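You operate a simulated robot arm through the tools that you are given. There is no shell and no other tool. Be economical: measure what you need, move in short steps, check, and stop when the job is done.

You are at the controls of a simulated robot arm. One attempt, no reset.

JOB
Rinse the teal piece, stand it in grey rack slot 1 and scrub the smear off the bench.
Fine: use the wooden brush and put it back. Set down upright: wooden brush. What is to be rubbed or washed off counts as gone when no trace of it is left.

The check looks at the end state, three seconds after you hand in, the way a careful person would. Anything else that was tipped, shoved, dropped, spilled or broken makes it a failure.

ROBOT AND FRAMES
A 7-joint arm with a two-finger parallel gripper, fixed in place. Base frame: the origin is at the foot of the arm, x ahead of it, y to its left, z up. Readings come in m, degrees, newtons and seconds.
With the tool pointing down near the work surface it reaches from about 0.3 to 0.7 m from the base axis. Its first joint turns from -66.0 to 66.0 degrees. Payload 1.57 kg.
The TCP is the grasp point between the finger pads, 0.03 m short of the fingertips. In the tool frame z runs along the fingers and y along their closing line. The gripper opens to 0.11 m. The fingers are 0.024 m wide and 0.012 m thick; the gripper's body (0.048 by 0.112 m) begins 0.078 m behind the TCP.
Orientation is that of the tool frame in the base frame, as a unit quaternion [x, y, z, w]. With the fingers straight down and closing along the base's y, the tool's x points along the base's -x, its y along +y and its z along -z.

CONTROLS
- The arm moves only by the tool jog_arm. Its argument "series" is a list of rows, each an object of numbers (a shift or turn left out is 0, a gripper value left out holds the last): "dx", "dy", "dz": the shift along the tool's x, y, z in units of 20 mm (1.0 is 20 mm); "wx", "wy", "wz": the turn, a rotation vector about the tool's x, y, z in units of 6 degrees (1.0 is 6 degrees). In form: [{"dx": .., "dy": .., "dz": .., "wx": .., "wy": .., "wz": ..}, ...]. A call has 1 to 10 rows; each row shifts and turns the commanded pose from where the row before left it, along the tool's axes as they then stand. "hand" is the gripper command, from -1 (fully open) to 1 (shut), values between in proportion, set as the call begins (left out, the last holds). A call with a number of a shift or a turn outside -1 to 1 is refused whole. Rows are played at 5 a second. More than 0.05 m and 8.6 degrees between two rows, or a gripper value outside its range, and nothing of the call is played. A pose out of reach is approached as far as the arm can. The call stops where the force on the tool passes 40 N (or 10 N more than at its start, if that is more) or the arm is blocked; 0.2 s more then pass. Each finger travels about 0.108 m/s and halts on what it meets, pressing with about 38 N; the grip force reading is that of the motor and also rises with nothing between the fingers. The clock runs only during rows and for 0.2 s after the last one: add rows that do not move to give the fingers time. It gives the time, the measured TCP pose, the force on the tool (base axes), the opening and the grip force at its end, in the units of the frame above (readings bear some noise), with the torque about the TCP (base axes, N m) and any sound that the robot's microphone picked up, and new pictures: "show" is both (left out), scene, wrist or none.
- Cameras (640 x 400 px; columns grow to the right, rows downward): "scene" is fixed at [0.1709, -0.4178, 1.3811]; the picture's right is [0.55, -0.83, 0.00], its down [-0.65, -0.43, -0.63] and it looks along [0.52, 0.35, -0.78] (base axes); focal length 278 px, centre (320, 200). "wrist" rides on the gripper at [0.07, 0.016, -0.141] in the tool frame; the picture's right is [-0.23, 0.97, 0.00], its down [-0.85, -0.20, -0.48] and it looks along [-0.47, -0.11, 0.88] (tool axes); focal length 222 px, centre (320, 200). There is no depth. A picture from a camera that has moved, and an enlarged one, comes with that camera's place and axes in the base frame and with its lens.
- inspect(camera, box): a new picture of the part [left, top, right, bottom] of that camera's present view, enlarged. No time passes.
- close_job(): hands the job in; it is judged then, once.

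Go step by step. Nothing tells you positions but the pictures and the camera data: compare them with the known pose of the tool, close in by small moves and look again before you grip or let go. The budget is 120 turns and 200 pictures, counting those below and the enlarged ones. Unless the task says otherwise, let go and move clear before handing in, and close with one line.

The tools are called after "Request:" as name(argument=value, ...) on one line, values as JSON. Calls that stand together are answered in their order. jog_arm: Moves the arm, as the interface text tells. Its arguments: {"type":"object","properties":{"series":{"type":"array"},"hand":{"type":"number"},"show":{"type":"string","enum":["both","scene","wrist","none"]}},"required":["series"]} The other tools are called the same way: inspect (camera, box) takes an enlarged picture of a part of a camera's view; close_job () hands the job in.

At the start:

```text
time: 0.0
tool_pos: [0.3287, 0.0006, 1.1196]
orientation: [-0.001, 1.0, 0.0, 0.0]
wrist_force: [0.0, 0.4, -0.1]
ft_torque: [-0.01, 0.01, 0.01]
width: 0.11
grip_force: 0.1
```

scene: 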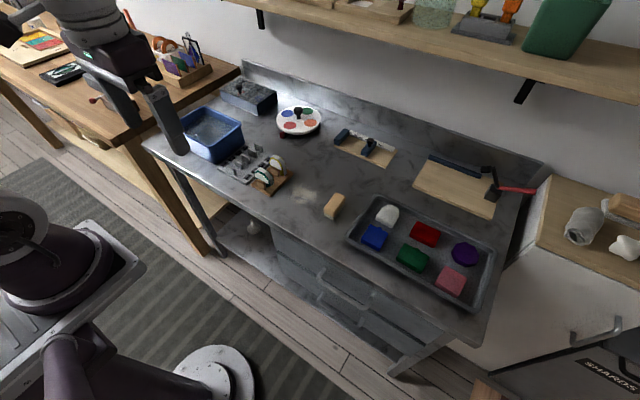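
wrist: 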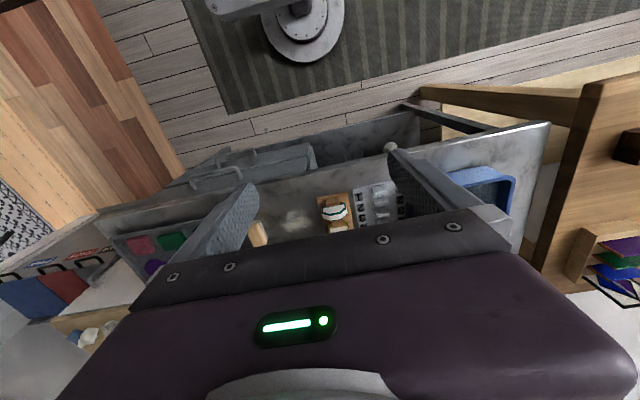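

I see a bench with a blue basin, a grey rack, a wooden holder with pieces, a tray and a smear. I'll enlarge the key areas first.

Request:
inspect(camera="scene", box=[160, 70, 320, 210])

Request:
inspect(camera="scene", box=[230, 130, 310, 200])

Request:
inspect(camera="scene", box=[270, 110, 420, 230])

```text
2.86 times, centred on (240, 140) of scene
camera zoom: at [0.1709, -0.4178, 1.3811], right [0.55, -0.83, 0.0], down [-0.65, -0.43, -0.63], along [0.52, 0.35, -0.78], focal length 794 px, centre (549, 371)
```

zoom: 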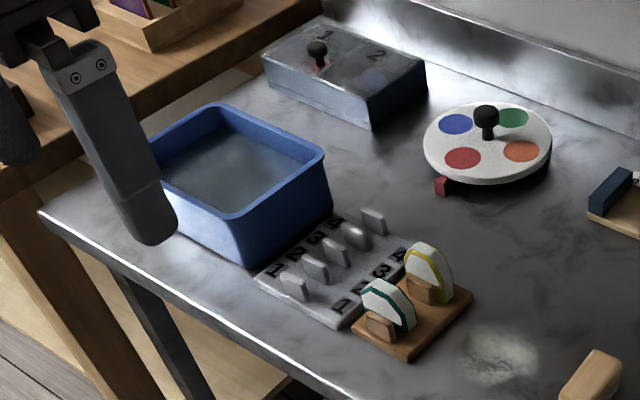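

```text
5.71 times, centred on (270, 165) of scene
camera zoom: at [0.1709, -0.4178, 1.3811], right [0.55, -0.83, 0.0], down [-0.65, -0.43, -0.63], along [0.52, 0.35, -0.78], focal length 1588 px, centre (606, 400)
```

zoom: 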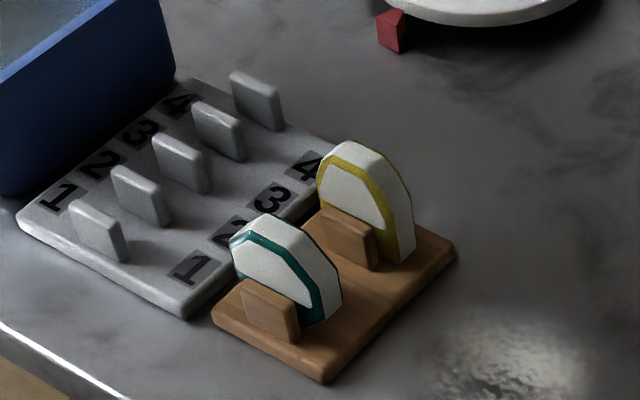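

```text
3.33 times, centred on (345, 170) of scene
camera zoom: at [0.1709, -0.4178, 1.3811], right [0.55, -0.83, 0.0], down [-0.65, -0.43, -0.63], along [0.52, 0.35, -0.78], focal length 927 px, centre (237, 300)
```

zoom: 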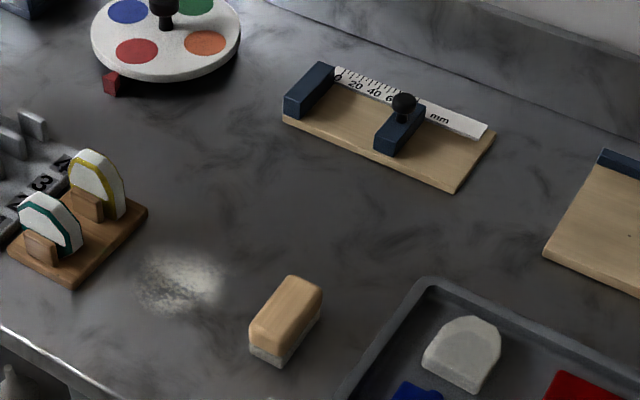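

Triangulating both views puts the bench near z≈0.80, the brush near (0.55,-0.21), the teal piece near (0.53,0.0), the smear near (0.55,-0.10) and the basin near (0.58,0.27). I'll move above the teal piece for a closer look.

Request:
jog_arm(series=[{"dx": -0.8, "dz": 0.2}, {"dx": -0.8, "dz": 0.2}, {"dx": -0.8, "dz": 0.2}, {"dx": -0.8, "dz": 0.2}, {"dx": -0.8, "dz": 0.2}, {"dx": -0.8, "dz": 0.4}, {"dx": -0.8, "dz": 0.4}, {"dx": -0.8, "dz": 0.4}, {"dx": -0.8, "dz": 0.4}, {"dx": -0.8, "dz": 0.4}])

```text
time: 2.2
tool_pos: [0.4902, 0.0022, 1.0586]
orientation: [0.0, 1.0, 0.0, 0.0]
wrist_force: [0.5, 0.1, -0.1]
ft_torque: [-0.01, 0.02, 0.0]
width: 0.1101
grip_force: 0.1
camera wrist: at [0.419, 0.0169, 1.1998], right [0.23, 0.97, 0.0], down [0.85, -0.2, 0.48], along [0.47, -0.11, -0.88], focal length 222 px, centre (320, 200)
```

scene: 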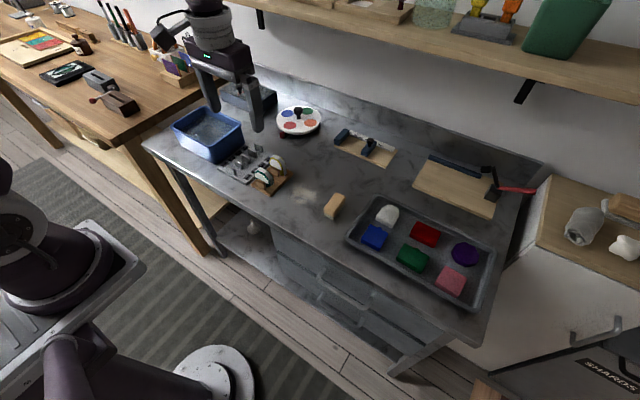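
wrist: 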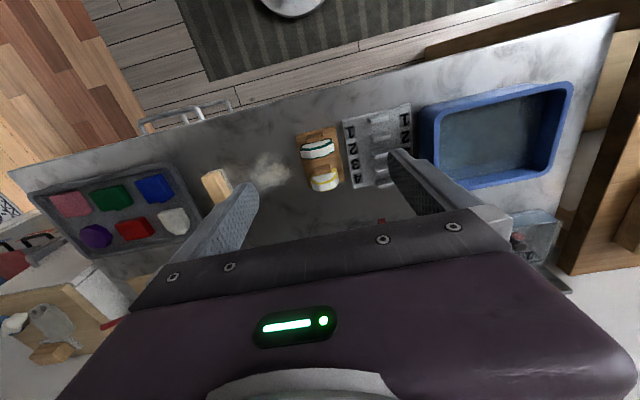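

Request:
inspect(camera="wrist", box=[280, 90, 440, 210])

Request:
inspect(camera="wrist", box=[190, 120, 350, 220])

```text
3.33 times, centred on (360, 150) of wrist
camera zoom: at [0.419, 0.0169, 1.1998], right [0.23, 0.97, 0.0], down [0.85, -0.2, 0.48], along [0.47, -0.11, -0.88], focal length 740 px, centre (187, 367)
```

zoom: 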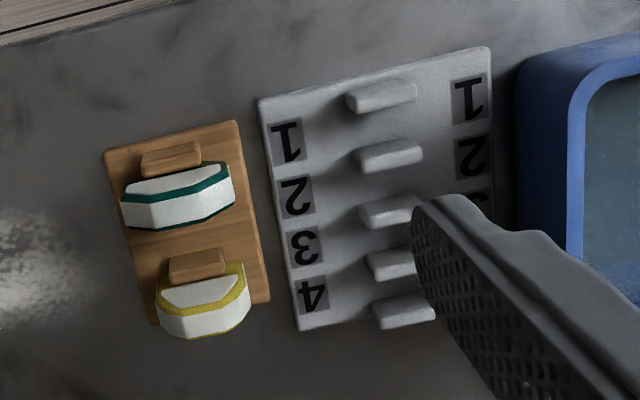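

```text
4.00 times, centred on (270, 170) of wrist
camera zoom: at [0.419, 0.0169, 1.1998], right [0.23, 0.97, 0.0], down [0.85, -0.2, 0.48], along [0.47, -0.11, -0.88], focal length 888 px, centre (520, 320)
```

zoom: 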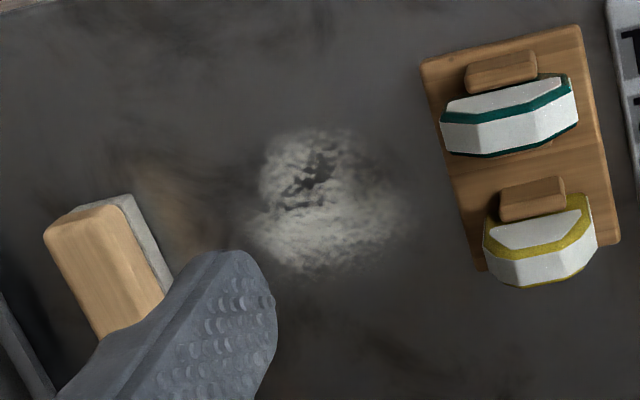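

The rack and holder lie square to the base axes. The teal piece is at about (0.51,-0.01), wide along y, and rack slot 1 is at about (0.508,0.094). Next I go down above the teal piece and look closer.

Request:
jog_arm(series=[{"dx": -0.3, "dy": -0.15, "dz": 1}, {"dx": -0.3, "dy": -0.15, "dz": 1}, {"dx": -0.3, "dy": -0.15, "dz": 1}, {"dx": -0.1, "dy": -0.1, "dz": 1}, {"dz": 0.5}])

```text
time: 3.4
tool_pos: [0.5099, -0.0101, 0.968]
orientation: [0.002, 1.0, 0.0, 0.001]
wrist_force: [0.1, -0.1, -0.9]
ft_torque: [0.0, 0.03, -0.02]
width: 0.1097
grip_force: 0.1
camera wrist: at [0.4381, 0.0053, 1.1098], right [0.23, 0.97, 0.0], down [0.85, -0.2, 0.48], along [0.47, -0.11, -0.88], focal length 222 px, centre (320, 200)
```

scene: 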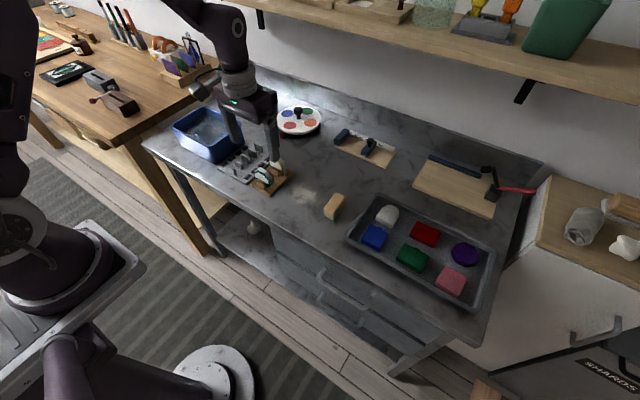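
wrist: 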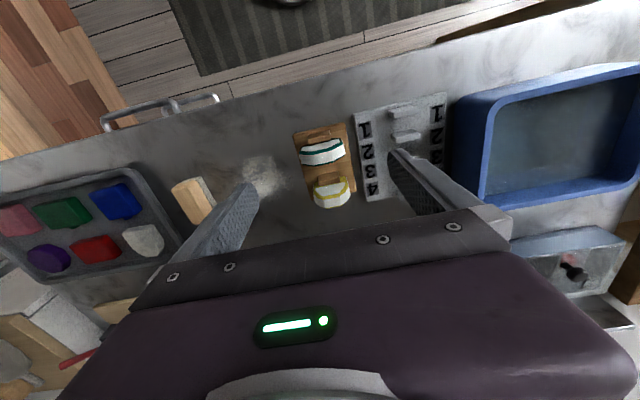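

Request:
inspect(camera="wrist", box=[280, 90, 450, 220])

Request:
inspect(camera="scene", box=[225, 130, 305, 200])

```text
3.08 times, centred on (365, 155) of wrist
camera zoom: at [0.4381, 0.0053, 1.1098], right [0.23, 0.97, 0.0], down [0.85, -0.2, 0.48], along [0.47, -0.11, -0.88], focal length 684 px, centre (182, 338)
```

zoom: 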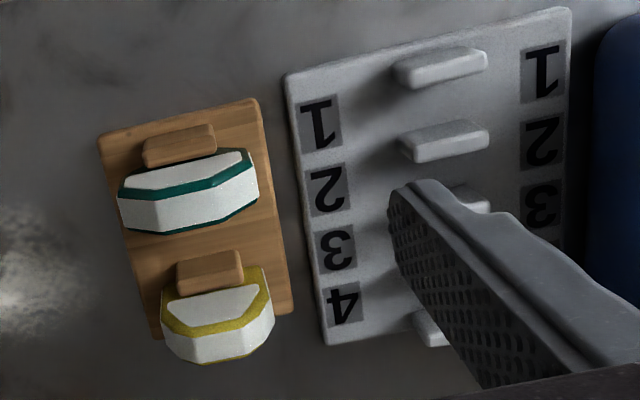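

```text
5.71 times, centred on (265, 165) of scene
camera zoom: at [0.1709, -0.4178, 1.3811], right [0.55, -0.83, 0.0], down [-0.65, -0.43, -0.63], along [0.52, 0.35, -0.78], focal length 1588 px, centre (634, 400)
```

zoom: 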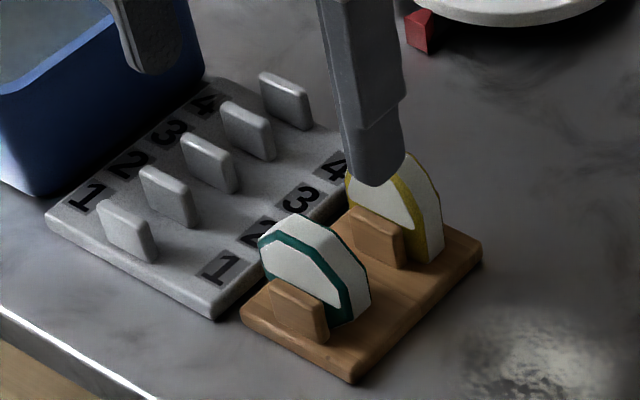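

The piece is about 0.055 wide (y ≈ -0.038 to 0.017), about 0.013 thick around x≈0.521, and its top is near z≈0.857. I'll narrow the gripper and descend partway to check.

Request:
jog_arm(series=[{"dx": -0.3}, {"dx": -0.25, "dz": 0.5}, {"dz": 1}, {"dz": 1}, {"dz": 1}, {"dz": 0.7}], hand=-0.31)

Request:
inspect(camera="wrist", box=[240, 80, 440, 220])

Request:
inspect(camera="scene", box=[225, 130, 305, 200])

```text
time: 4.8
tool_pos: [0.5188, -0.0106, 0.8842]
orientation: [-0.001, 1.0, 0.0, 0.0]
wrist_force: [0.7, -0.4, 0.0]
ft_torque: [0.0, -0.03, 0.0]
width: 0.072
grip_force: 0.1
camera wrist: at [0.4485, 0.0058, 1.0254], right [0.23, 0.97, 0.0], down [0.86, -0.2, 0.48], along [0.47, -0.11, -0.88], focal length 222 px, centre (320, 200)
```

scene: 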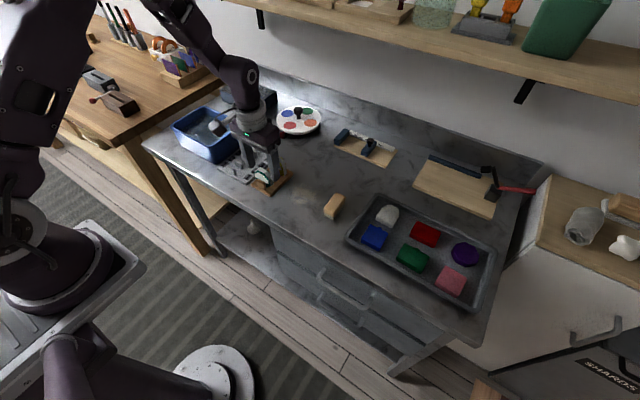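
wrist: 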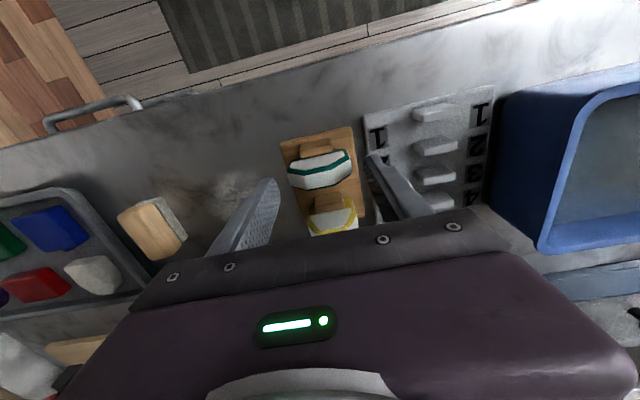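

```text
2.86 times, centred on (340, 150) of wrist
camera zoom: at [0.4485, 0.0058, 1.0254], right [0.23, 0.97, 0.0], down [0.86, -0.2, 0.48], along [0.47, -0.11, -0.88], focal length 635 px, centre (263, 343)
```

zoom: 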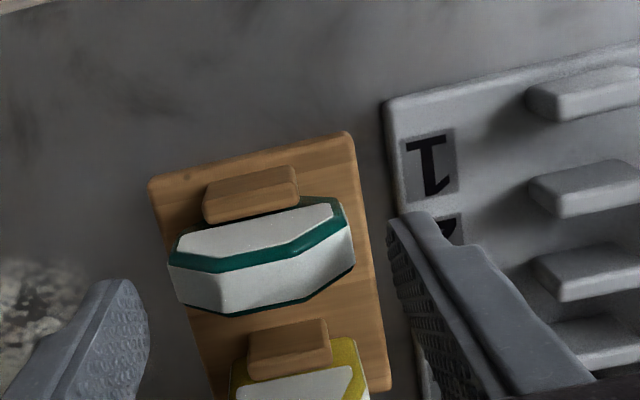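

```text
5.71 times, centred on (265, 165) of scene
camera zoom: at [0.1709, -0.4178, 1.3811], right [0.55, -0.83, 0.0], down [-0.65, -0.43, -0.63], along [0.52, 0.35, -0.78], focal length 1588 px, centre (634, 400)
```

zoom: 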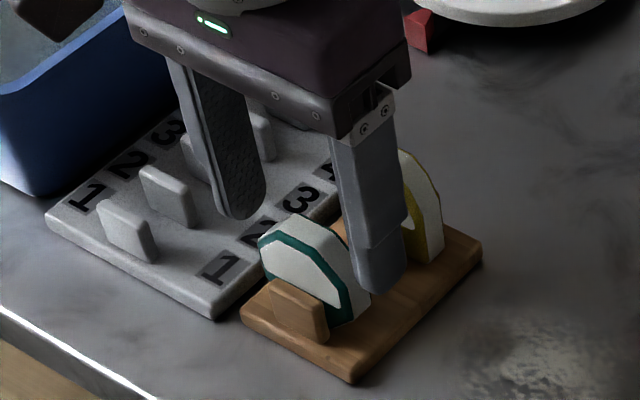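

Alignment looks good, with the piece centred near (0.521,-0.011). I'll descend to z≈0.847 and close.

Request:
jog_arm(series=[{"dx": -0.12, "dz": 0.5}, {"dz": 0.5}, {"dz": 0.5}, {"dz": 0.35}, {}], show="none")

Request:
inspect(camera="scene", box=[225, 130, 305, 200])

Request:
inspect(camera="wrist", box=[240, 100, 440, 240])

```text
time: 6.0
tool_pos: [0.5229, -0.0092, 0.8486]
orientation: [0.0, 1.0, 0.0, 0.0]
wrist_force: [-1.1, -0.3, 0.0]
ft_torque: [0.02, -0.03, 0.0]
width: 0.0719
grip_force: 0.0
```

```text
5.71 times, centred on (265, 165) of scene
camera zoom: at [0.1709, -0.4178, 1.3811], right [0.55, -0.83, 0.0], down [-0.65, -0.43, -0.63], along [0.52, 0.35, -0.78], focal length 1588 px, centre (634, 400)
```

zoom: 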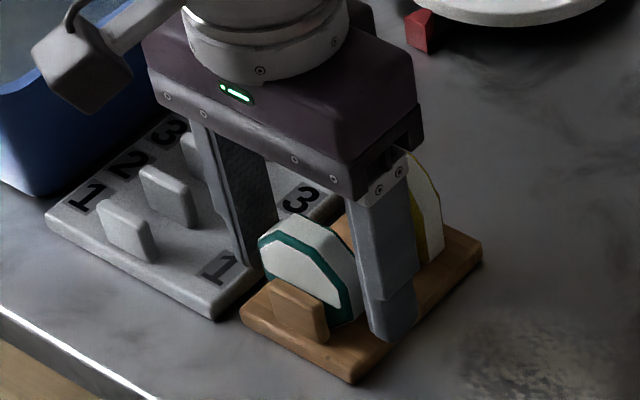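

```text
2.86 times, centred on (340, 170) of wrist
camera zoom: at [0.4516, 0.0065, 0.9894], right [0.23, 0.97, 0.0], down [0.85, -0.2, 0.48], along [0.47, -0.11, -0.88], focal length 635 px, centre (263, 286)
```

zoom: 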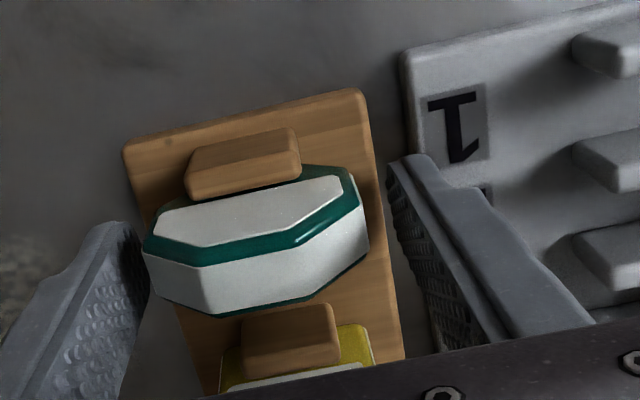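

The fingers straddle the piece, which sits slightly to -y. I'll nudge over and close.

Request:
jog_arm(series=[{"dx": 0.05, "dy": -0.12, "dz": 0.1}, {}], show="none")

Request:
jog_arm(series=[{}, {}, {}], hand=1, show="wrist")

```text
time: 6.6
tool_pos: [0.5215, -0.0123, 0.8458]
orientation: [0.001, 1.0, 0.001, 0.0]
wrist_force: [0.6, -0.2, -0.6]
ft_torque: [0.0, 0.01, 0.01]
width: 0.0718
grip_force: 0.2
```

```text
time: 7.4
tool_pos: [0.5218, -0.012, 0.847]
orientation: [0.0, 1.0, 0.0, 0.0]
wrist_force: [0.1, 0.0, -0.5]
ft_torque: [-0.02, -0.04, -0.03]
width: 0.0535
grip_force: 37.5
camera wrist: at [0.4509, 0.0039, 0.9874], right [0.23, 0.97, 0.0], down [0.85, -0.2, 0.48], along [0.47, -0.11, -0.88], focal length 222 px, centre (320, 200)
```

wrist: 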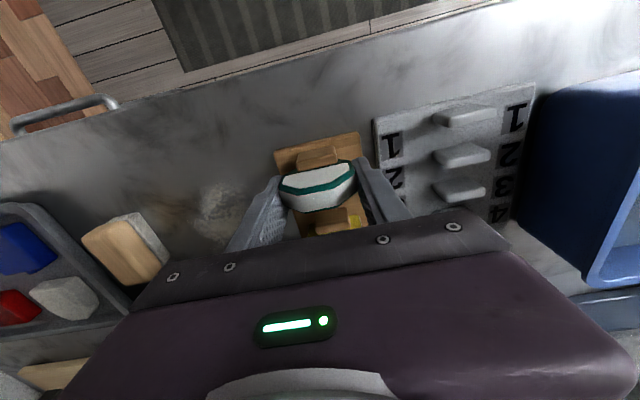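

The piece is gripped at 53.5 mm. I'll lift straight up and check.

Request:
jog_arm(series=[{"dz": -0.5}, {"dz": -0.5}, {"dz": -1}, {"dz": -1}, {"dz": -1}, {"dz": -1}, {"dz": -1}])

Request:
inspect(camera="wrist", box=[240, 80, 440, 220])

Request:
inspect(camera="scene", box=[225, 90, 345, 190])

```text
time: 9.0
tool_pos: [0.521, -0.0125, 0.9664]
orientation: [0.0, 1.0, 0.0, 0.0]
wrist_force: [-0.1, 0.4, -1.5]
ft_torque: [0.0, -0.01, 0.01]
width: 0.0539
grip_force: 38.2
camera wrist: at [0.4504, 0.0035, 1.1078], right [0.23, 0.97, 0.0], down [0.85, -0.2, 0.48], along [0.47, -0.11, -0.88], focal length 222 px, centre (320, 200)
```

scene: 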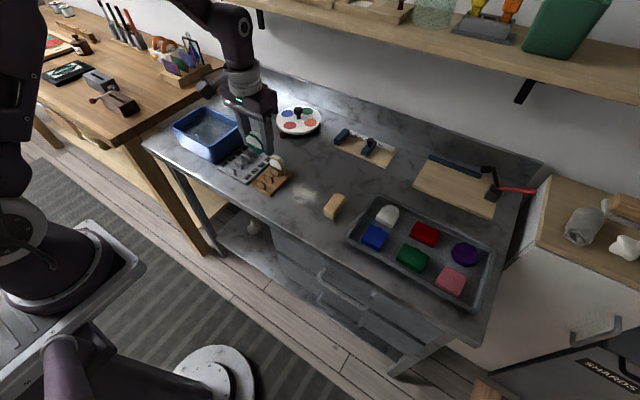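
wrist: 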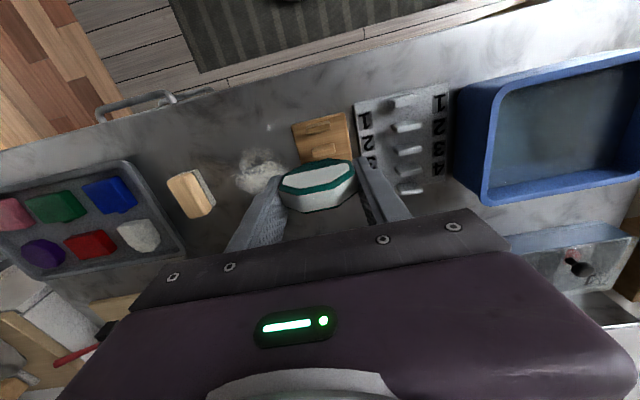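

```text
2.86 times, centred on (340, 150) of wrist
camera zoom: at [0.4504, 0.0035, 1.1078], right [0.23, 0.97, 0.0], down [0.85, -0.2, 0.48], along [0.47, -0.11, -0.88], focal length 635 px, centre (263, 343)
```

zoom: 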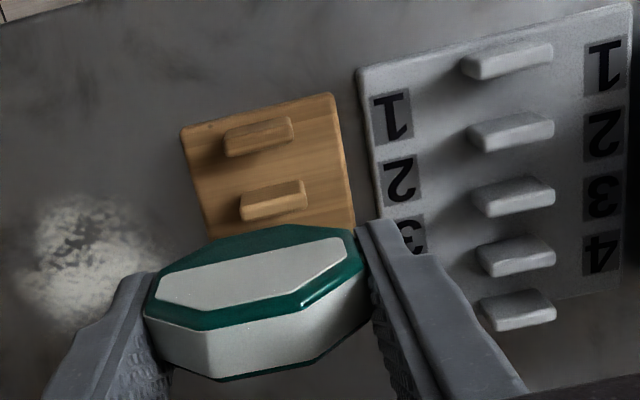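

```text
4.00 times, centred on (285, 140) of scene
camera zoom: at [0.1709, -0.4178, 1.3811], right [0.55, -0.83, 0.0], down [-0.65, -0.43, -0.63], along [0.52, 0.35, -0.78], focal length 1112 px, centre (460, 440)
```

zoom: 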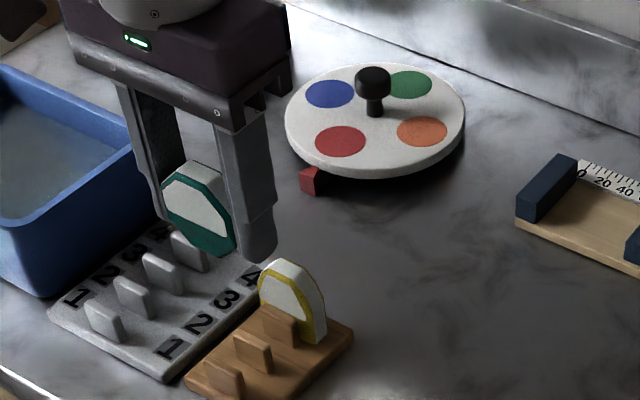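

The teal piece is held level. The basin spans about x 0.505–0.64 and y 0.17–0.35, with its rim near z≈0.86. I'll move over its centre.

Request:
jog_arm(series=[{"dy": 1, "dx": -0.25}, {"dy": 1, "dx": -0.25}, {"dy": 1, "dx": -0.25}, {"dy": 1, "dx": -0.25}, {"dy": 1, "dx": -0.25}, {"dy": 1, "dx": -0.25}, {"dy": 1, "dx": -0.25}, {"dy": 1, "dx": -0.25}, {"dy": 1, "dx": -0.25}, {"dy": 1, "dx": -0.25}], show="none")

Request:
jog_arm(series=[{"dy": 1}, {"dy": 1}, {"dy": 1}, {"dy": 0.6}, {}])

Request:
inspect(camera="scene", box=[150, 70, 270, 170])

```text
time: 11.2
tool_pos: [0.5695, 0.1873, 0.9653]
orientation: [0.0, 1.0, -0.001, -0.001]
wrist_force: [-0.4, -0.3, -0.4]
ft_torque: [0.0, 0.0, 0.02]
width: 0.0536
grip_force: 38.0
```

```text
time: 12.4
tool_pos: [0.572, 0.2604, 0.9661]
orientation: [-0.001, 1.0, 0.0, 0.0]
wrist_force: [0.3, -0.4, -1.0]
ft_torque: [0.02, 0.0, 0.02]
width: 0.0537
grip_force: 38.1
camera wrist: at [0.5015, 0.2758, 1.1061], right [0.23, 0.97, 0.0], down [0.85, -0.2, 0.48], along [0.47, -0.11, -0.88], focal length 222 px, centre (320, 200)
```

scene: 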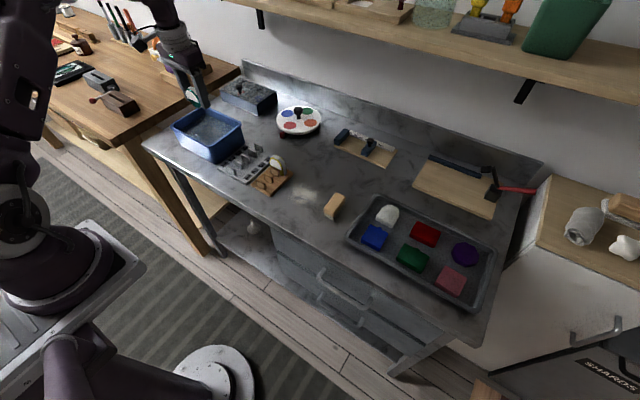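
wrist: 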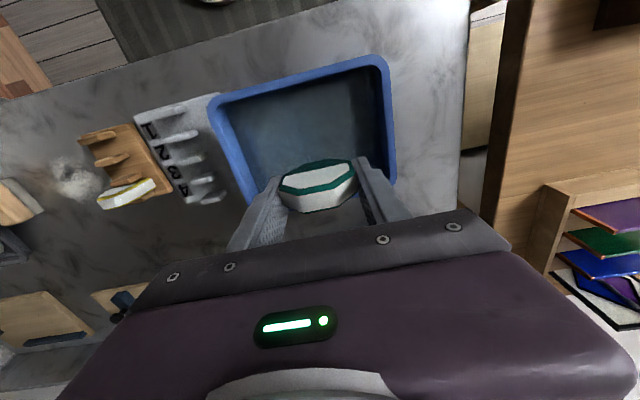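

```text
4.00 times, centred on (210, 120) of scene
camera zoom: at [0.1709, -0.4178, 1.3811], right [0.55, -0.83, 0.0], down [-0.65, -0.43, -0.63], along [0.52, 0.35, -0.78], focal length 1112 px, centre (760, 520)
```

zoom: 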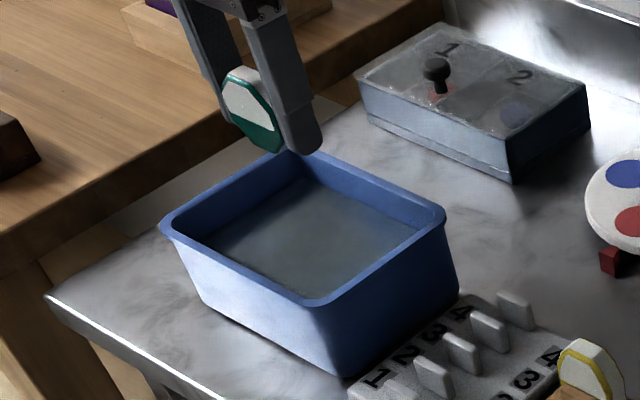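

From this view the basin rim is near z≈0.877, its centre is near (0.56,0.25), and the water is near 0.845. I'll centre and lower the piece in stages.

Request:
jog_arm(series=[{"dx": 0.6, "dy": -0.5}, {"dz": 1}, {"dz": 1}, {"dz": 1}, {"dz": 0.8}, {"dz": 0.5}, {}])

Request:
inspect(camera="scene", box=[150, 70, 270, 170])

```text
time: 14.0
tool_pos: [0.5591, 0.2495, 0.8786]
orientation: [0.001, 1.0, 0.0, 0.0]
wrist_force: [-0.7, 0.0, -1.5]
ft_torque: [0.02, 0.01, -0.03]
width: 0.0535
grip_force: 37.9
camera wrist: at [0.4885, 0.2658, 1.0203], right [0.23, 0.97, 0.0], down [0.85, -0.2, 0.48], along [0.47, -0.11, -0.88], focal length 222 px, centre (320, 200)
```

scene: 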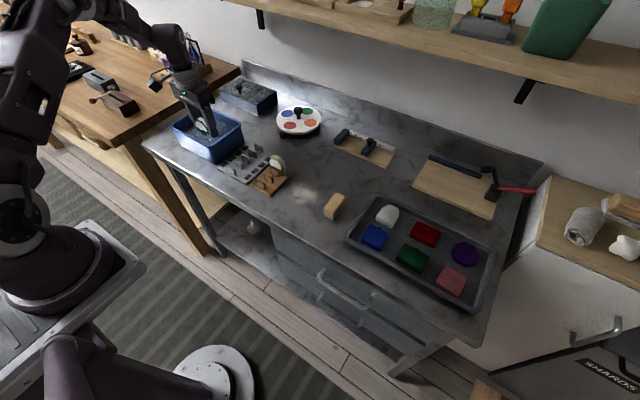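
wrist: 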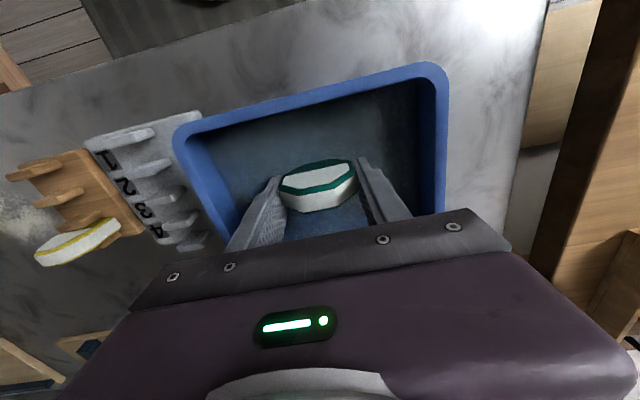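

```text
4.00 times, centred on (210, 120) of scene
camera zoom: at [0.1709, -0.4178, 1.3811], right [0.55, -0.83, 0.0], down [-0.65, -0.43, -0.63], along [0.52, 0.35, -0.78], focal length 1112 px, centre (760, 520)
```

zoom: 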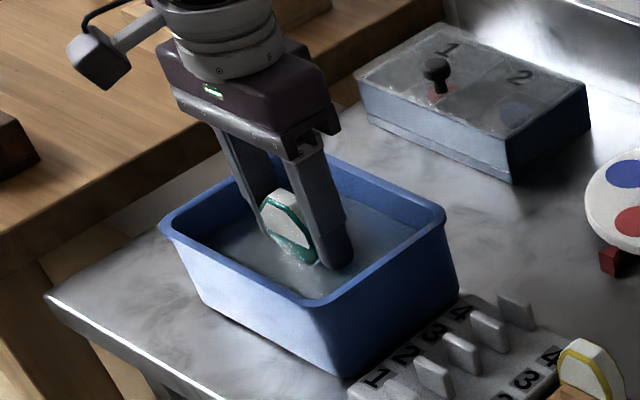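

The piece is just touching the water. I'll lower it further and swish gently.

Request:
jog_arm(series=[{"dz": 0.4}, {"dz": 0.4}, {"dz": 0.4}, {"dz": 0.3}, {}])

Request:
inspect(camera="scene", box=[170, 80, 250, 160])

```text
time: 15.2
tool_pos: [0.5577, 0.2493, 0.8503]
orientation: [0.0, 1.0, 0.0, 0.001]
wrist_force: [-0.6, 0.1, -1.1]
ft_torque: [0.0, 0.0, 0.01]
width: 0.0533
grip_force: 38.1
camera wrist: at [0.4884, 0.2653, 0.9917], right [0.23, 0.97, 0.0], down [0.85, -0.2, 0.48], along [0.47, -0.11, -0.88], focal length 222 px, centre (320, 200)
```

scene: 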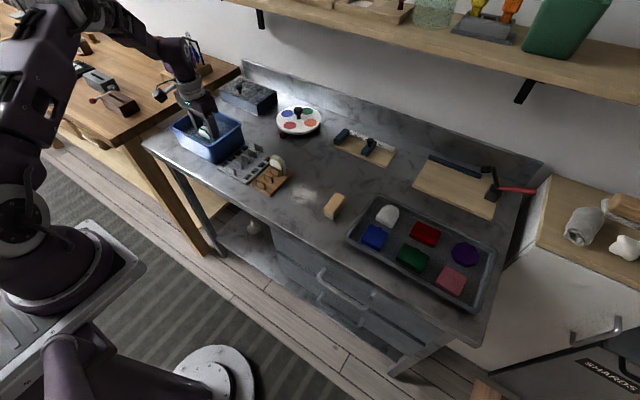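
wrist: 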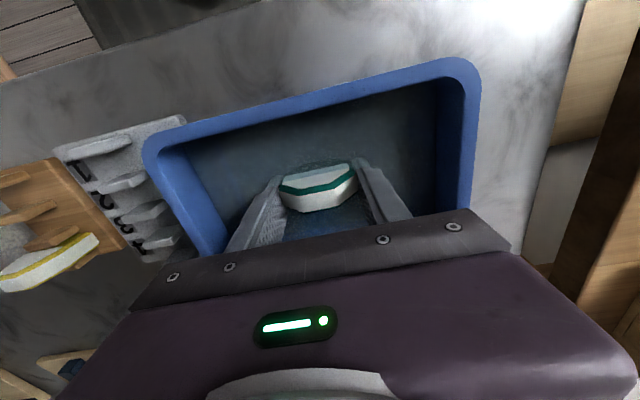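

```text
5.00 times, centred on (210, 120) of scene
camera zoom: at [0.1709, -0.4178, 1.3811], right [0.55, -0.83, 0.0], down [-0.65, -0.43, -0.63], along [0.52, 0.35, -0.78], focal length 1390 px, centre (870, 600)
```

zoom: 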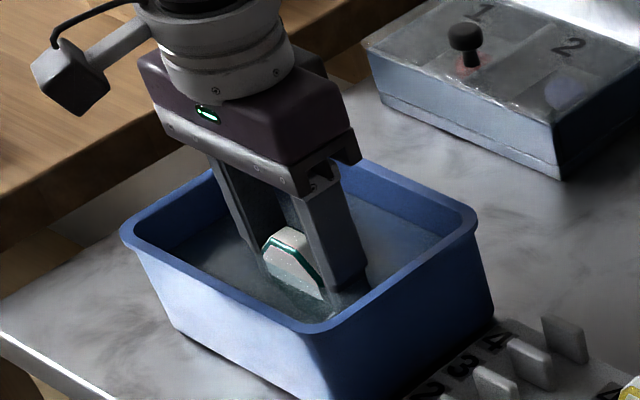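

About half the piece is submerged. I'll keep going down in small steps until the force shows the floor.

Request:
jog_arm(series=[{"dz": 0.2}, {"dz": 0.2}, {"dz": 0.2}, {}])

Request:
inspect(camera="scene", box=[180, 90, 240, 160])

Request:
inspect(camera="wrist", box=[220, 120, 420, 260])

```text
time: 16.2
tool_pos: [0.5593, 0.2503, 0.8378]
orientation: [0.0, 1.0, 0.0, 0.0]
wrist_force: [0.4, 0.4, 0.3]
ft_torque: [-0.06, 0.0, -0.01]
width: 0.0534
grip_force: 38.4
camera wrist: at [0.4887, 0.2655, 0.9794], right [0.23, 0.97, 0.0], down [0.85, -0.2, 0.48], along [0.47, -0.11, -0.88], focal length 222 px, centre (320, 200)
```

scene: 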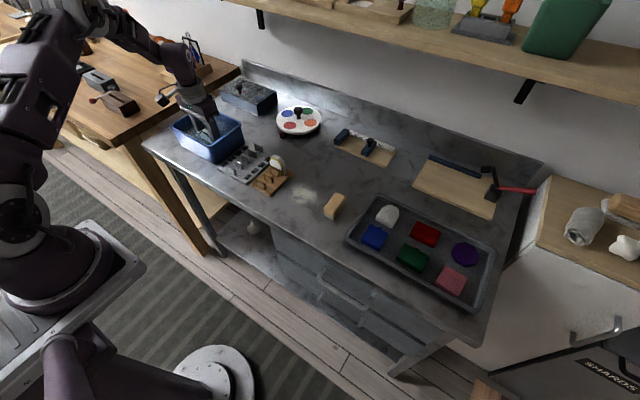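
wrist: 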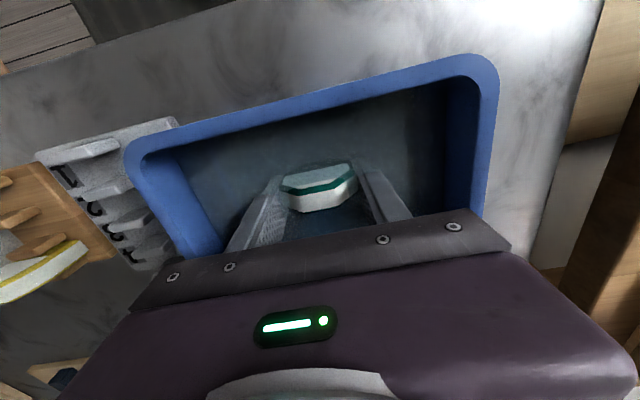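

```text
5.71 times, centred on (210, 125) of scene
camera zoom: at [0.1709, -0.4179, 1.3811], right [0.55, -0.83, 0.0], down [-0.65, -0.43, -0.63], along [0.52, 0.35, -0.78], focal length 1588 px, centre (949, 629)
```

zoom: 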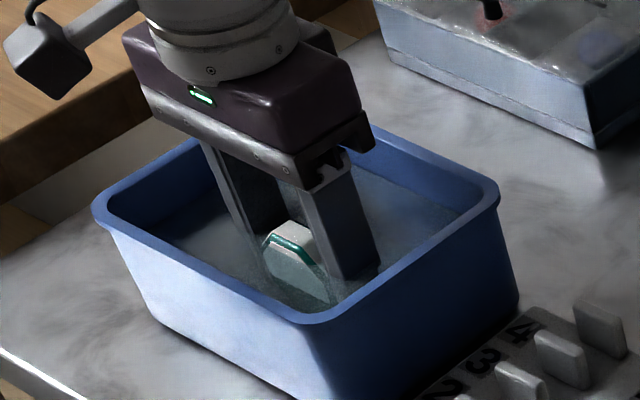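

```text
2.86 times, centred on (320, 190) of wrist
camera zoom: at [0.4887, 0.2655, 0.9794], right [0.23, 0.97, 0.0], down [0.85, -0.2, 0.48], along [0.47, -0.11, -0.88], focal length 635 px, centre (320, 229)
```

zoom: 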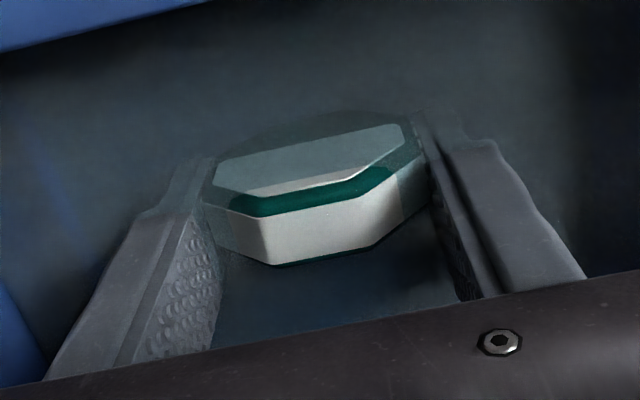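

No floor contact yet, and only the top ~10 mm is above water. I'll continue down carefully.

Request:
jog_arm(series=[{"dz": 0.2}, {"dz": 0.2}, {"dz": 0.2}, {}], show="none")

Request:
inspect(camera="wrist", box=[220, 120, 420, 260])

Request:
inspect(camera="scene", box=[180, 90, 240, 160])

```text
time: 16.8
tool_pos: [0.5621, 0.2502, 0.8357]
orientation: [0.001, 1.0, 0.002, 0.004]
wrist_force: [-0.2, -0.4, 6.4]
ft_torque: [-0.08, 0.07, -0.02]
width: 0.0533
grip_force: 37.5
stopped in row 3: the force on the tool passed its limit at 49 N (the readings are from after the stop); the commanded pose is now the measured one
```

```text
2.86 times, centred on (320, 190) of wrist
camera zoom: at [0.4902, 0.2659, 0.9748], right [0.23, 0.97, 0.01], down [0.85, -0.2, 0.48], along [0.47, -0.11, -0.87], focal length 635 px, centre (320, 229)
```

zoom: 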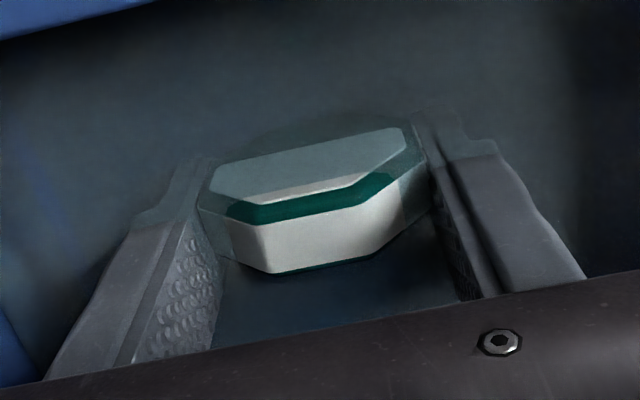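

```text
5.71 times, centred on (210, 125) of scene
camera zoom: at [0.1708, -0.4179, 1.3811], right [0.55, -0.83, 0.0], down [-0.65, -0.43, -0.63], along [0.52, 0.35, -0.78], focal length 1588 px, centre (949, 629)
```

zoom: 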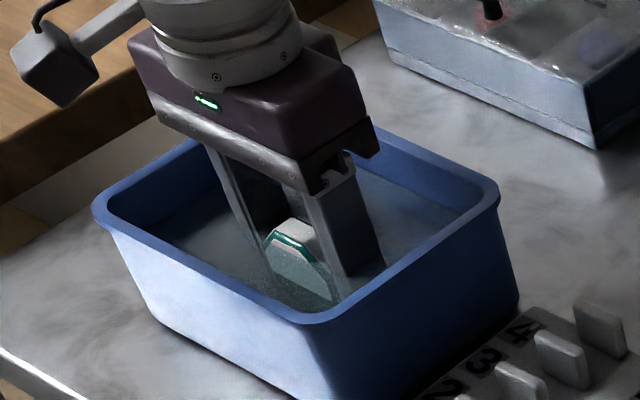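

The floor is at TCP ≈0.835. I'll lift slightly and swish back and forth, then raise the piece for inspection.

Request:
jog_arm(series=[{"dz": -0.3}, {"dy": 0.8}, {"dy": -0.8}, {"dy": -0.8}, {"dy": 0.8}, {"dx": 0.8}, {"dx": -0.8}, {"dx": -0.8}, {"dx": 0.8}, {}], show="none")

Request:
jog_arm(series=[{"dz": -1}, {"dz": -1}, {"dz": -1}, {"dz": -1}, {"dz": -1}, {"dz": -1}, {}])

Request:
inspect(camera="wrist", box=[220, 100, 420, 240])

Request:
inspect(camera="scene", box=[170, 70, 230, 130])

```text
time: 19.0
tool_pos: [0.5602, 0.2507, 0.8392]
orientation: [0.0, 1.0, 0.002, 0.004]
wrist_force: [0.4, -0.1, -1.3]
ft_torque: [0.01, 0.0, 0.0]
width: 0.0534
grip_force: 37.9
```

```text
time: 20.6
tool_pos: [0.5597, 0.2506, 0.9599]
orientation: [0.0, 1.0, 0.001, 0.004]
wrist_force: [-0.5, -1.4, -1.0]
ft_torque: [0.03, -0.01, -0.03]
width: 0.0535
grip_force: 37.8
camera wrist: at [0.4883, 0.2656, 1.1006], right [0.23, 0.97, 0.0], down [0.85, -0.2, 0.48], along [0.47, -0.11, -0.88], focal length 222 px, centre (320, 200)
```

scene: 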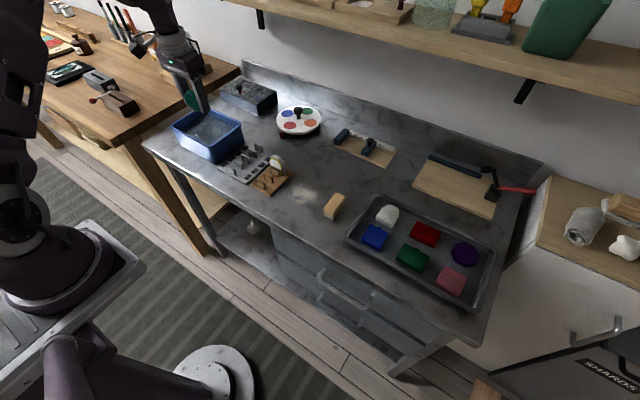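
wrist: 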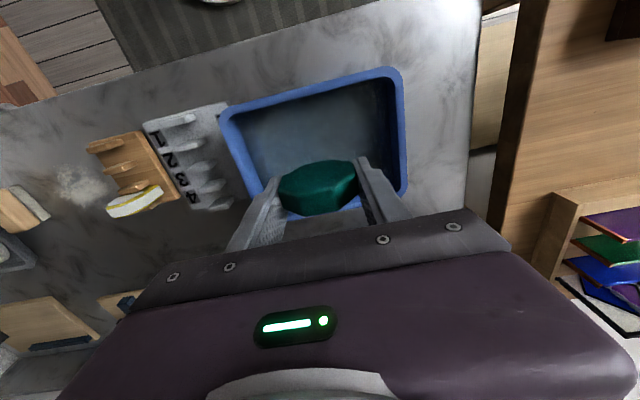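

```text
2.86 times, centred on (320, 170) of wrist
camera zoom: at [0.4883, 0.2656, 1.1006], right [0.23, 0.97, 0.0], down [0.85, -0.2, 0.48], along [0.47, -0.11, -0.88], focal length 635 px, centre (320, 286)
```

zoom: 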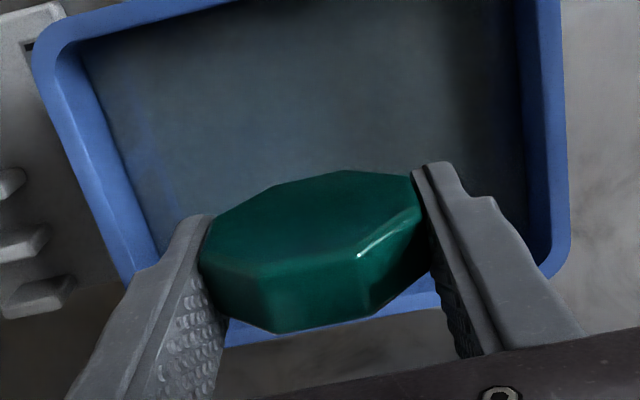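

```text
6.67 times, centred on (200, 100) of scene
camera zoom: at [0.1709, -0.4178, 1.3811], right [0.55, -0.83, 0.0], down [-0.65, -0.43, -0.63], along [0.52, 0.35, -0.78], focal length 1853 px, centre (1120, 867)
```

zoom: 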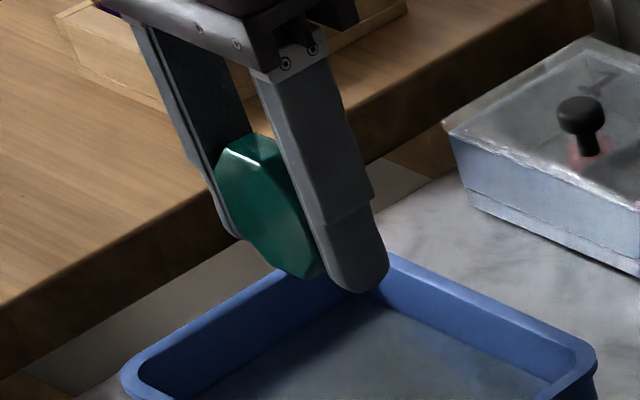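

The white film has washed off and the piece is solid teal. Slot 1's centre works out to about (0.5105, 0.093) from its labels, so I'll move above it.

Request:
jog_arm(series=[{"dy": -1, "dx": 0.3, "wy": 0.077}, {"dy": -1, "dx": 0.3}, {"dy": -1, "dx": 0.3}, {"dy": -1, "dx": 0.3}, {"dy": -1, "dx": 0.3}, {"dy": -1, "dx": 0.3}, {"dy": -1, "dx": 0.3}, {"dy": -0.85, "dx": 0.35}, {"dz": 1}, {"dz": 0.5}])

Request:
inspect(camera="wrist", box=[220, 80, 420, 220])

Request:
inspect(camera="scene", box=[205, 110, 285, 190])

```text
time: 22.8
tool_pos: [0.5131, 0.0922, 0.9286]
orientation: [0.0, 1.0, 0.002, 0.0]
wrist_force: [-0.3, -0.2, -1.5]
ft_torque: [-0.02, 0.0, 0.0]
width: 0.0537
grip_force: 38.2
camera wrist: at [0.4427, 0.1079, 1.0701], right [0.23, 0.97, 0.0], down [0.86, -0.2, 0.48], along [0.47, -0.11, -0.88], focal length 222 px, centre (320, 200)
```

scene: 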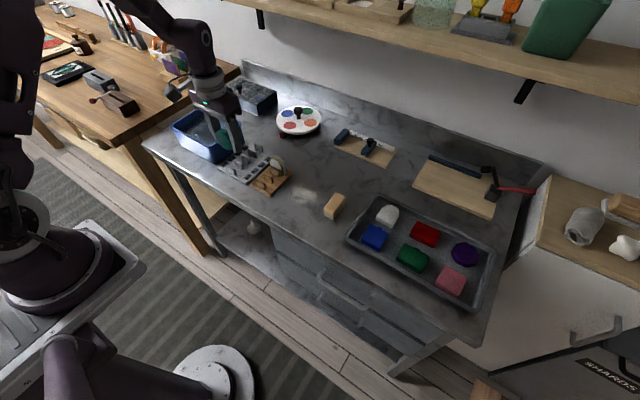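
wrist: 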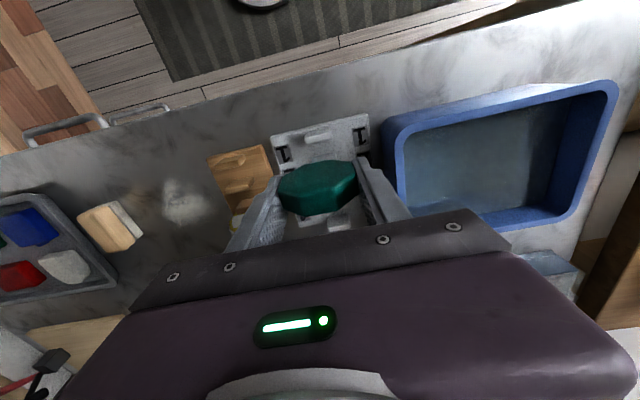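

```text
2.86 times, centred on (320, 150) of wrist
camera zoom: at [0.4427, 0.1079, 1.0701], right [0.23, 0.97, 0.0], down [0.86, -0.2, 0.48], along [0.47, -0.11, -0.88], focal length 635 px, centre (320, 343)
```

zoom: 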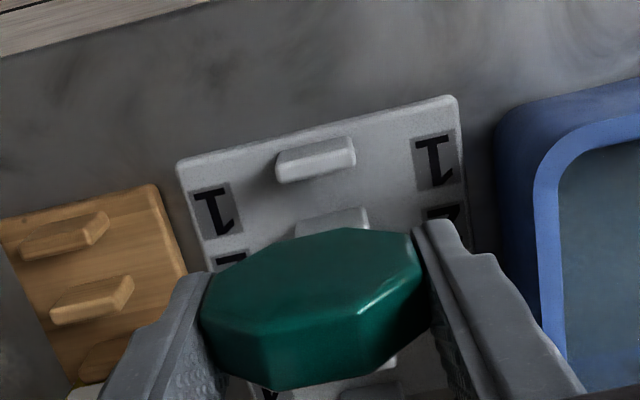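

```text
5.00 times, centred on (245, 150) of scene
camera zoom: at [0.1709, -0.4179, 1.3811], right [0.55, -0.83, 0.0], down [-0.65, -0.43, -0.63], along [0.52, 0.35, -0.78], focal length 1390 px, centre (695, 450)
```

zoom: 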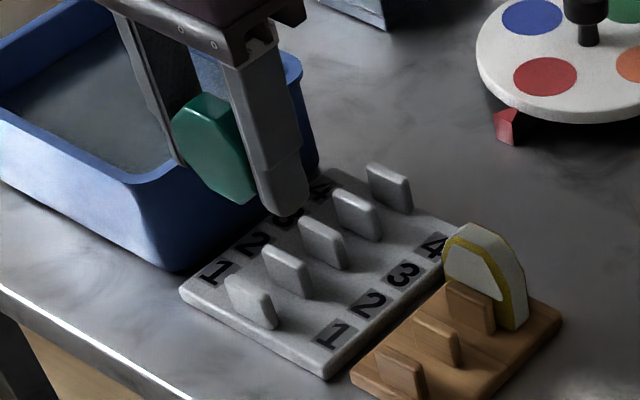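

The slot gap runs about x 0.500–0.521. I'll aim the TCP at x≈0.512 and lower to just above the pegs for a look.

Request:
jog_arm(series=[{"dx": 0.06, "dy": 0.06}, {"dz": 1}, {"dz": 1}, {"dz": 0.2}, {}], show="none")

Request:
inspect(camera="wrist", box=[220, 100, 420, 240])

Request:
inspect(camera="scene", box=[215, 130, 275, 190])

```text
time: 24.0
tool_pos: [0.5111, 0.0941, 0.8842]
orientation: [0.0, 1.0, 0.002, -0.001]
wrist_force: [0.1, 0.1, -0.9]
ft_torque: [-0.01, 0.0, -0.01]
width: 0.0534
grip_force: 37.9
```

```text
2.86 times, centred on (320, 170) of wrist
camera zoom: at [0.4396, 0.1107, 1.0254], right [0.23, 0.97, 0.0], down [0.86, -0.2, 0.48], along [0.47, -0.11, -0.88], focal length 635 px, centre (320, 286)
```

zoom: 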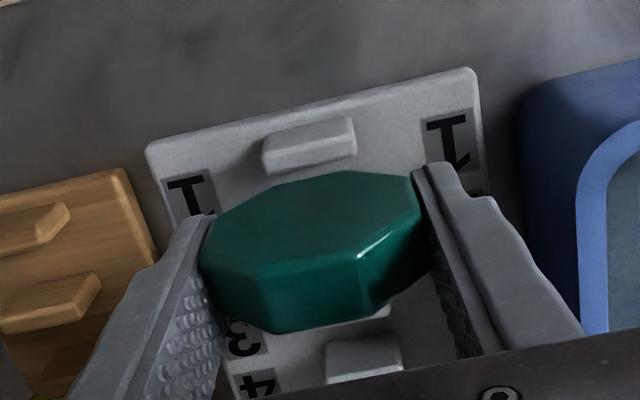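

```text
6.67 times, centred on (245, 160) of scene
camera zoom: at [0.1709, -0.4178, 1.3811], right [0.55, -0.83, 0.0], down [-0.65, -0.43, -0.63], along [0.52, 0.35, -0.78], focal length 1853 px, centre (820, 467)
```

zoom: 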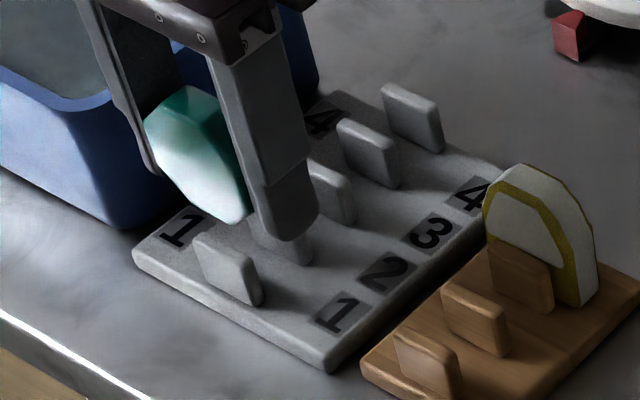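

Looks consistent. I'll lower in small steps, watching the force.

Request:
jog_arm(series=[{"dx": -0.03, "dz": 0.25}, {"dz": 0.25}, {"dz": 0.25}, {"dz": 0.25}, {}], show="none")

Request:
inspect(camera="wrist", box=[220, 100, 420, 240])

Request:
inspect(camera="scene", box=[215, 130, 275, 190])

```text
time: 25.2
tool_pos: [0.5109, 0.0942, 0.8662]
orientation: [0.0, 1.0, 0.002, 0.0]
wrist_force: [-1.8, 2.8, 27.7]
ft_torque: [0.01, 0.38, -0.02]
width: 0.0536
grip_force: 38.0
```

```text
2.86 times, centred on (320, 170) of wrist
camera zoom: at [0.4407, 0.1098, 1.0076], right [0.23, 0.97, 0.0], down [0.85, -0.2, 0.48], along [0.47, -0.11, -0.88], focal length 635 px, centre (320, 286)
```

zoom: 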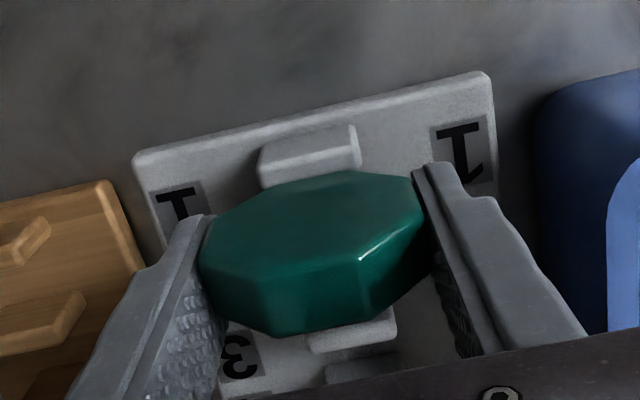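

```text
6.67 times, centred on (245, 160) of scene
camera zoom: at [0.1704, -0.4179, 1.3812], right [0.55, -0.83, 0.0], down [-0.65, -0.43, -0.63], along [0.52, 0.35, -0.78], focal length 1853 px, centre (820, 467)
```

zoom: 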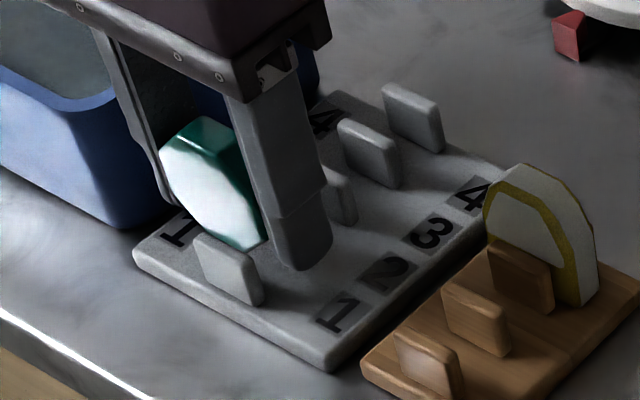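

Contact force and torque show the piece's front edge sitting on peg 1, so the piece rides about 4 mm toward -x in the grip. I'll raise a bit, shift +x, and retry.

Request:
jog_arm(series=[{"dz": -0.4}, {"dx": -0.18}, {"dz": 0.2}, {"dz": 0.2}, {"dz": 0.15}, {}], show="none")

Request:
inspect(camera="scene", box=[215, 130, 275, 190])

```text
time: 26.6
tool_pos: [0.5143, 0.094, 0.861]
orientation: [0.0, 1.0, 0.002, 0.0]
wrist_force: [-0.2, 0.7, -1.8]
ft_torque: [-0.02, -0.03, -0.01]
width: 0.0536
grip_force: 38.0
```

```text
6.67 times, centred on (245, 160) of scene
camera zoom: at [0.1709, -0.4178, 1.3811], right [0.55, -0.83, 0.0], down [-0.65, -0.43, -0.63], along [0.52, 0.35, -0.78], focal length 1853 px, centre (820, 467)
```

zoom: 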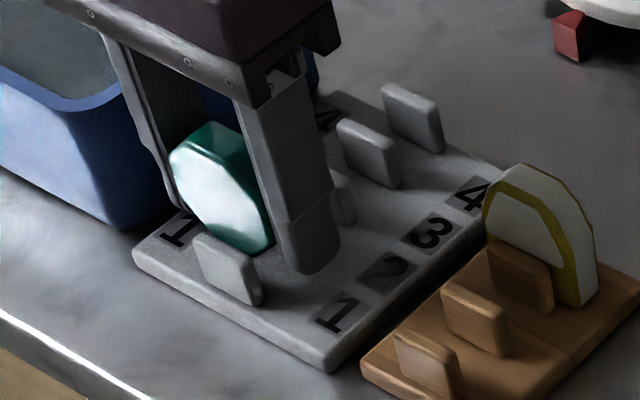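

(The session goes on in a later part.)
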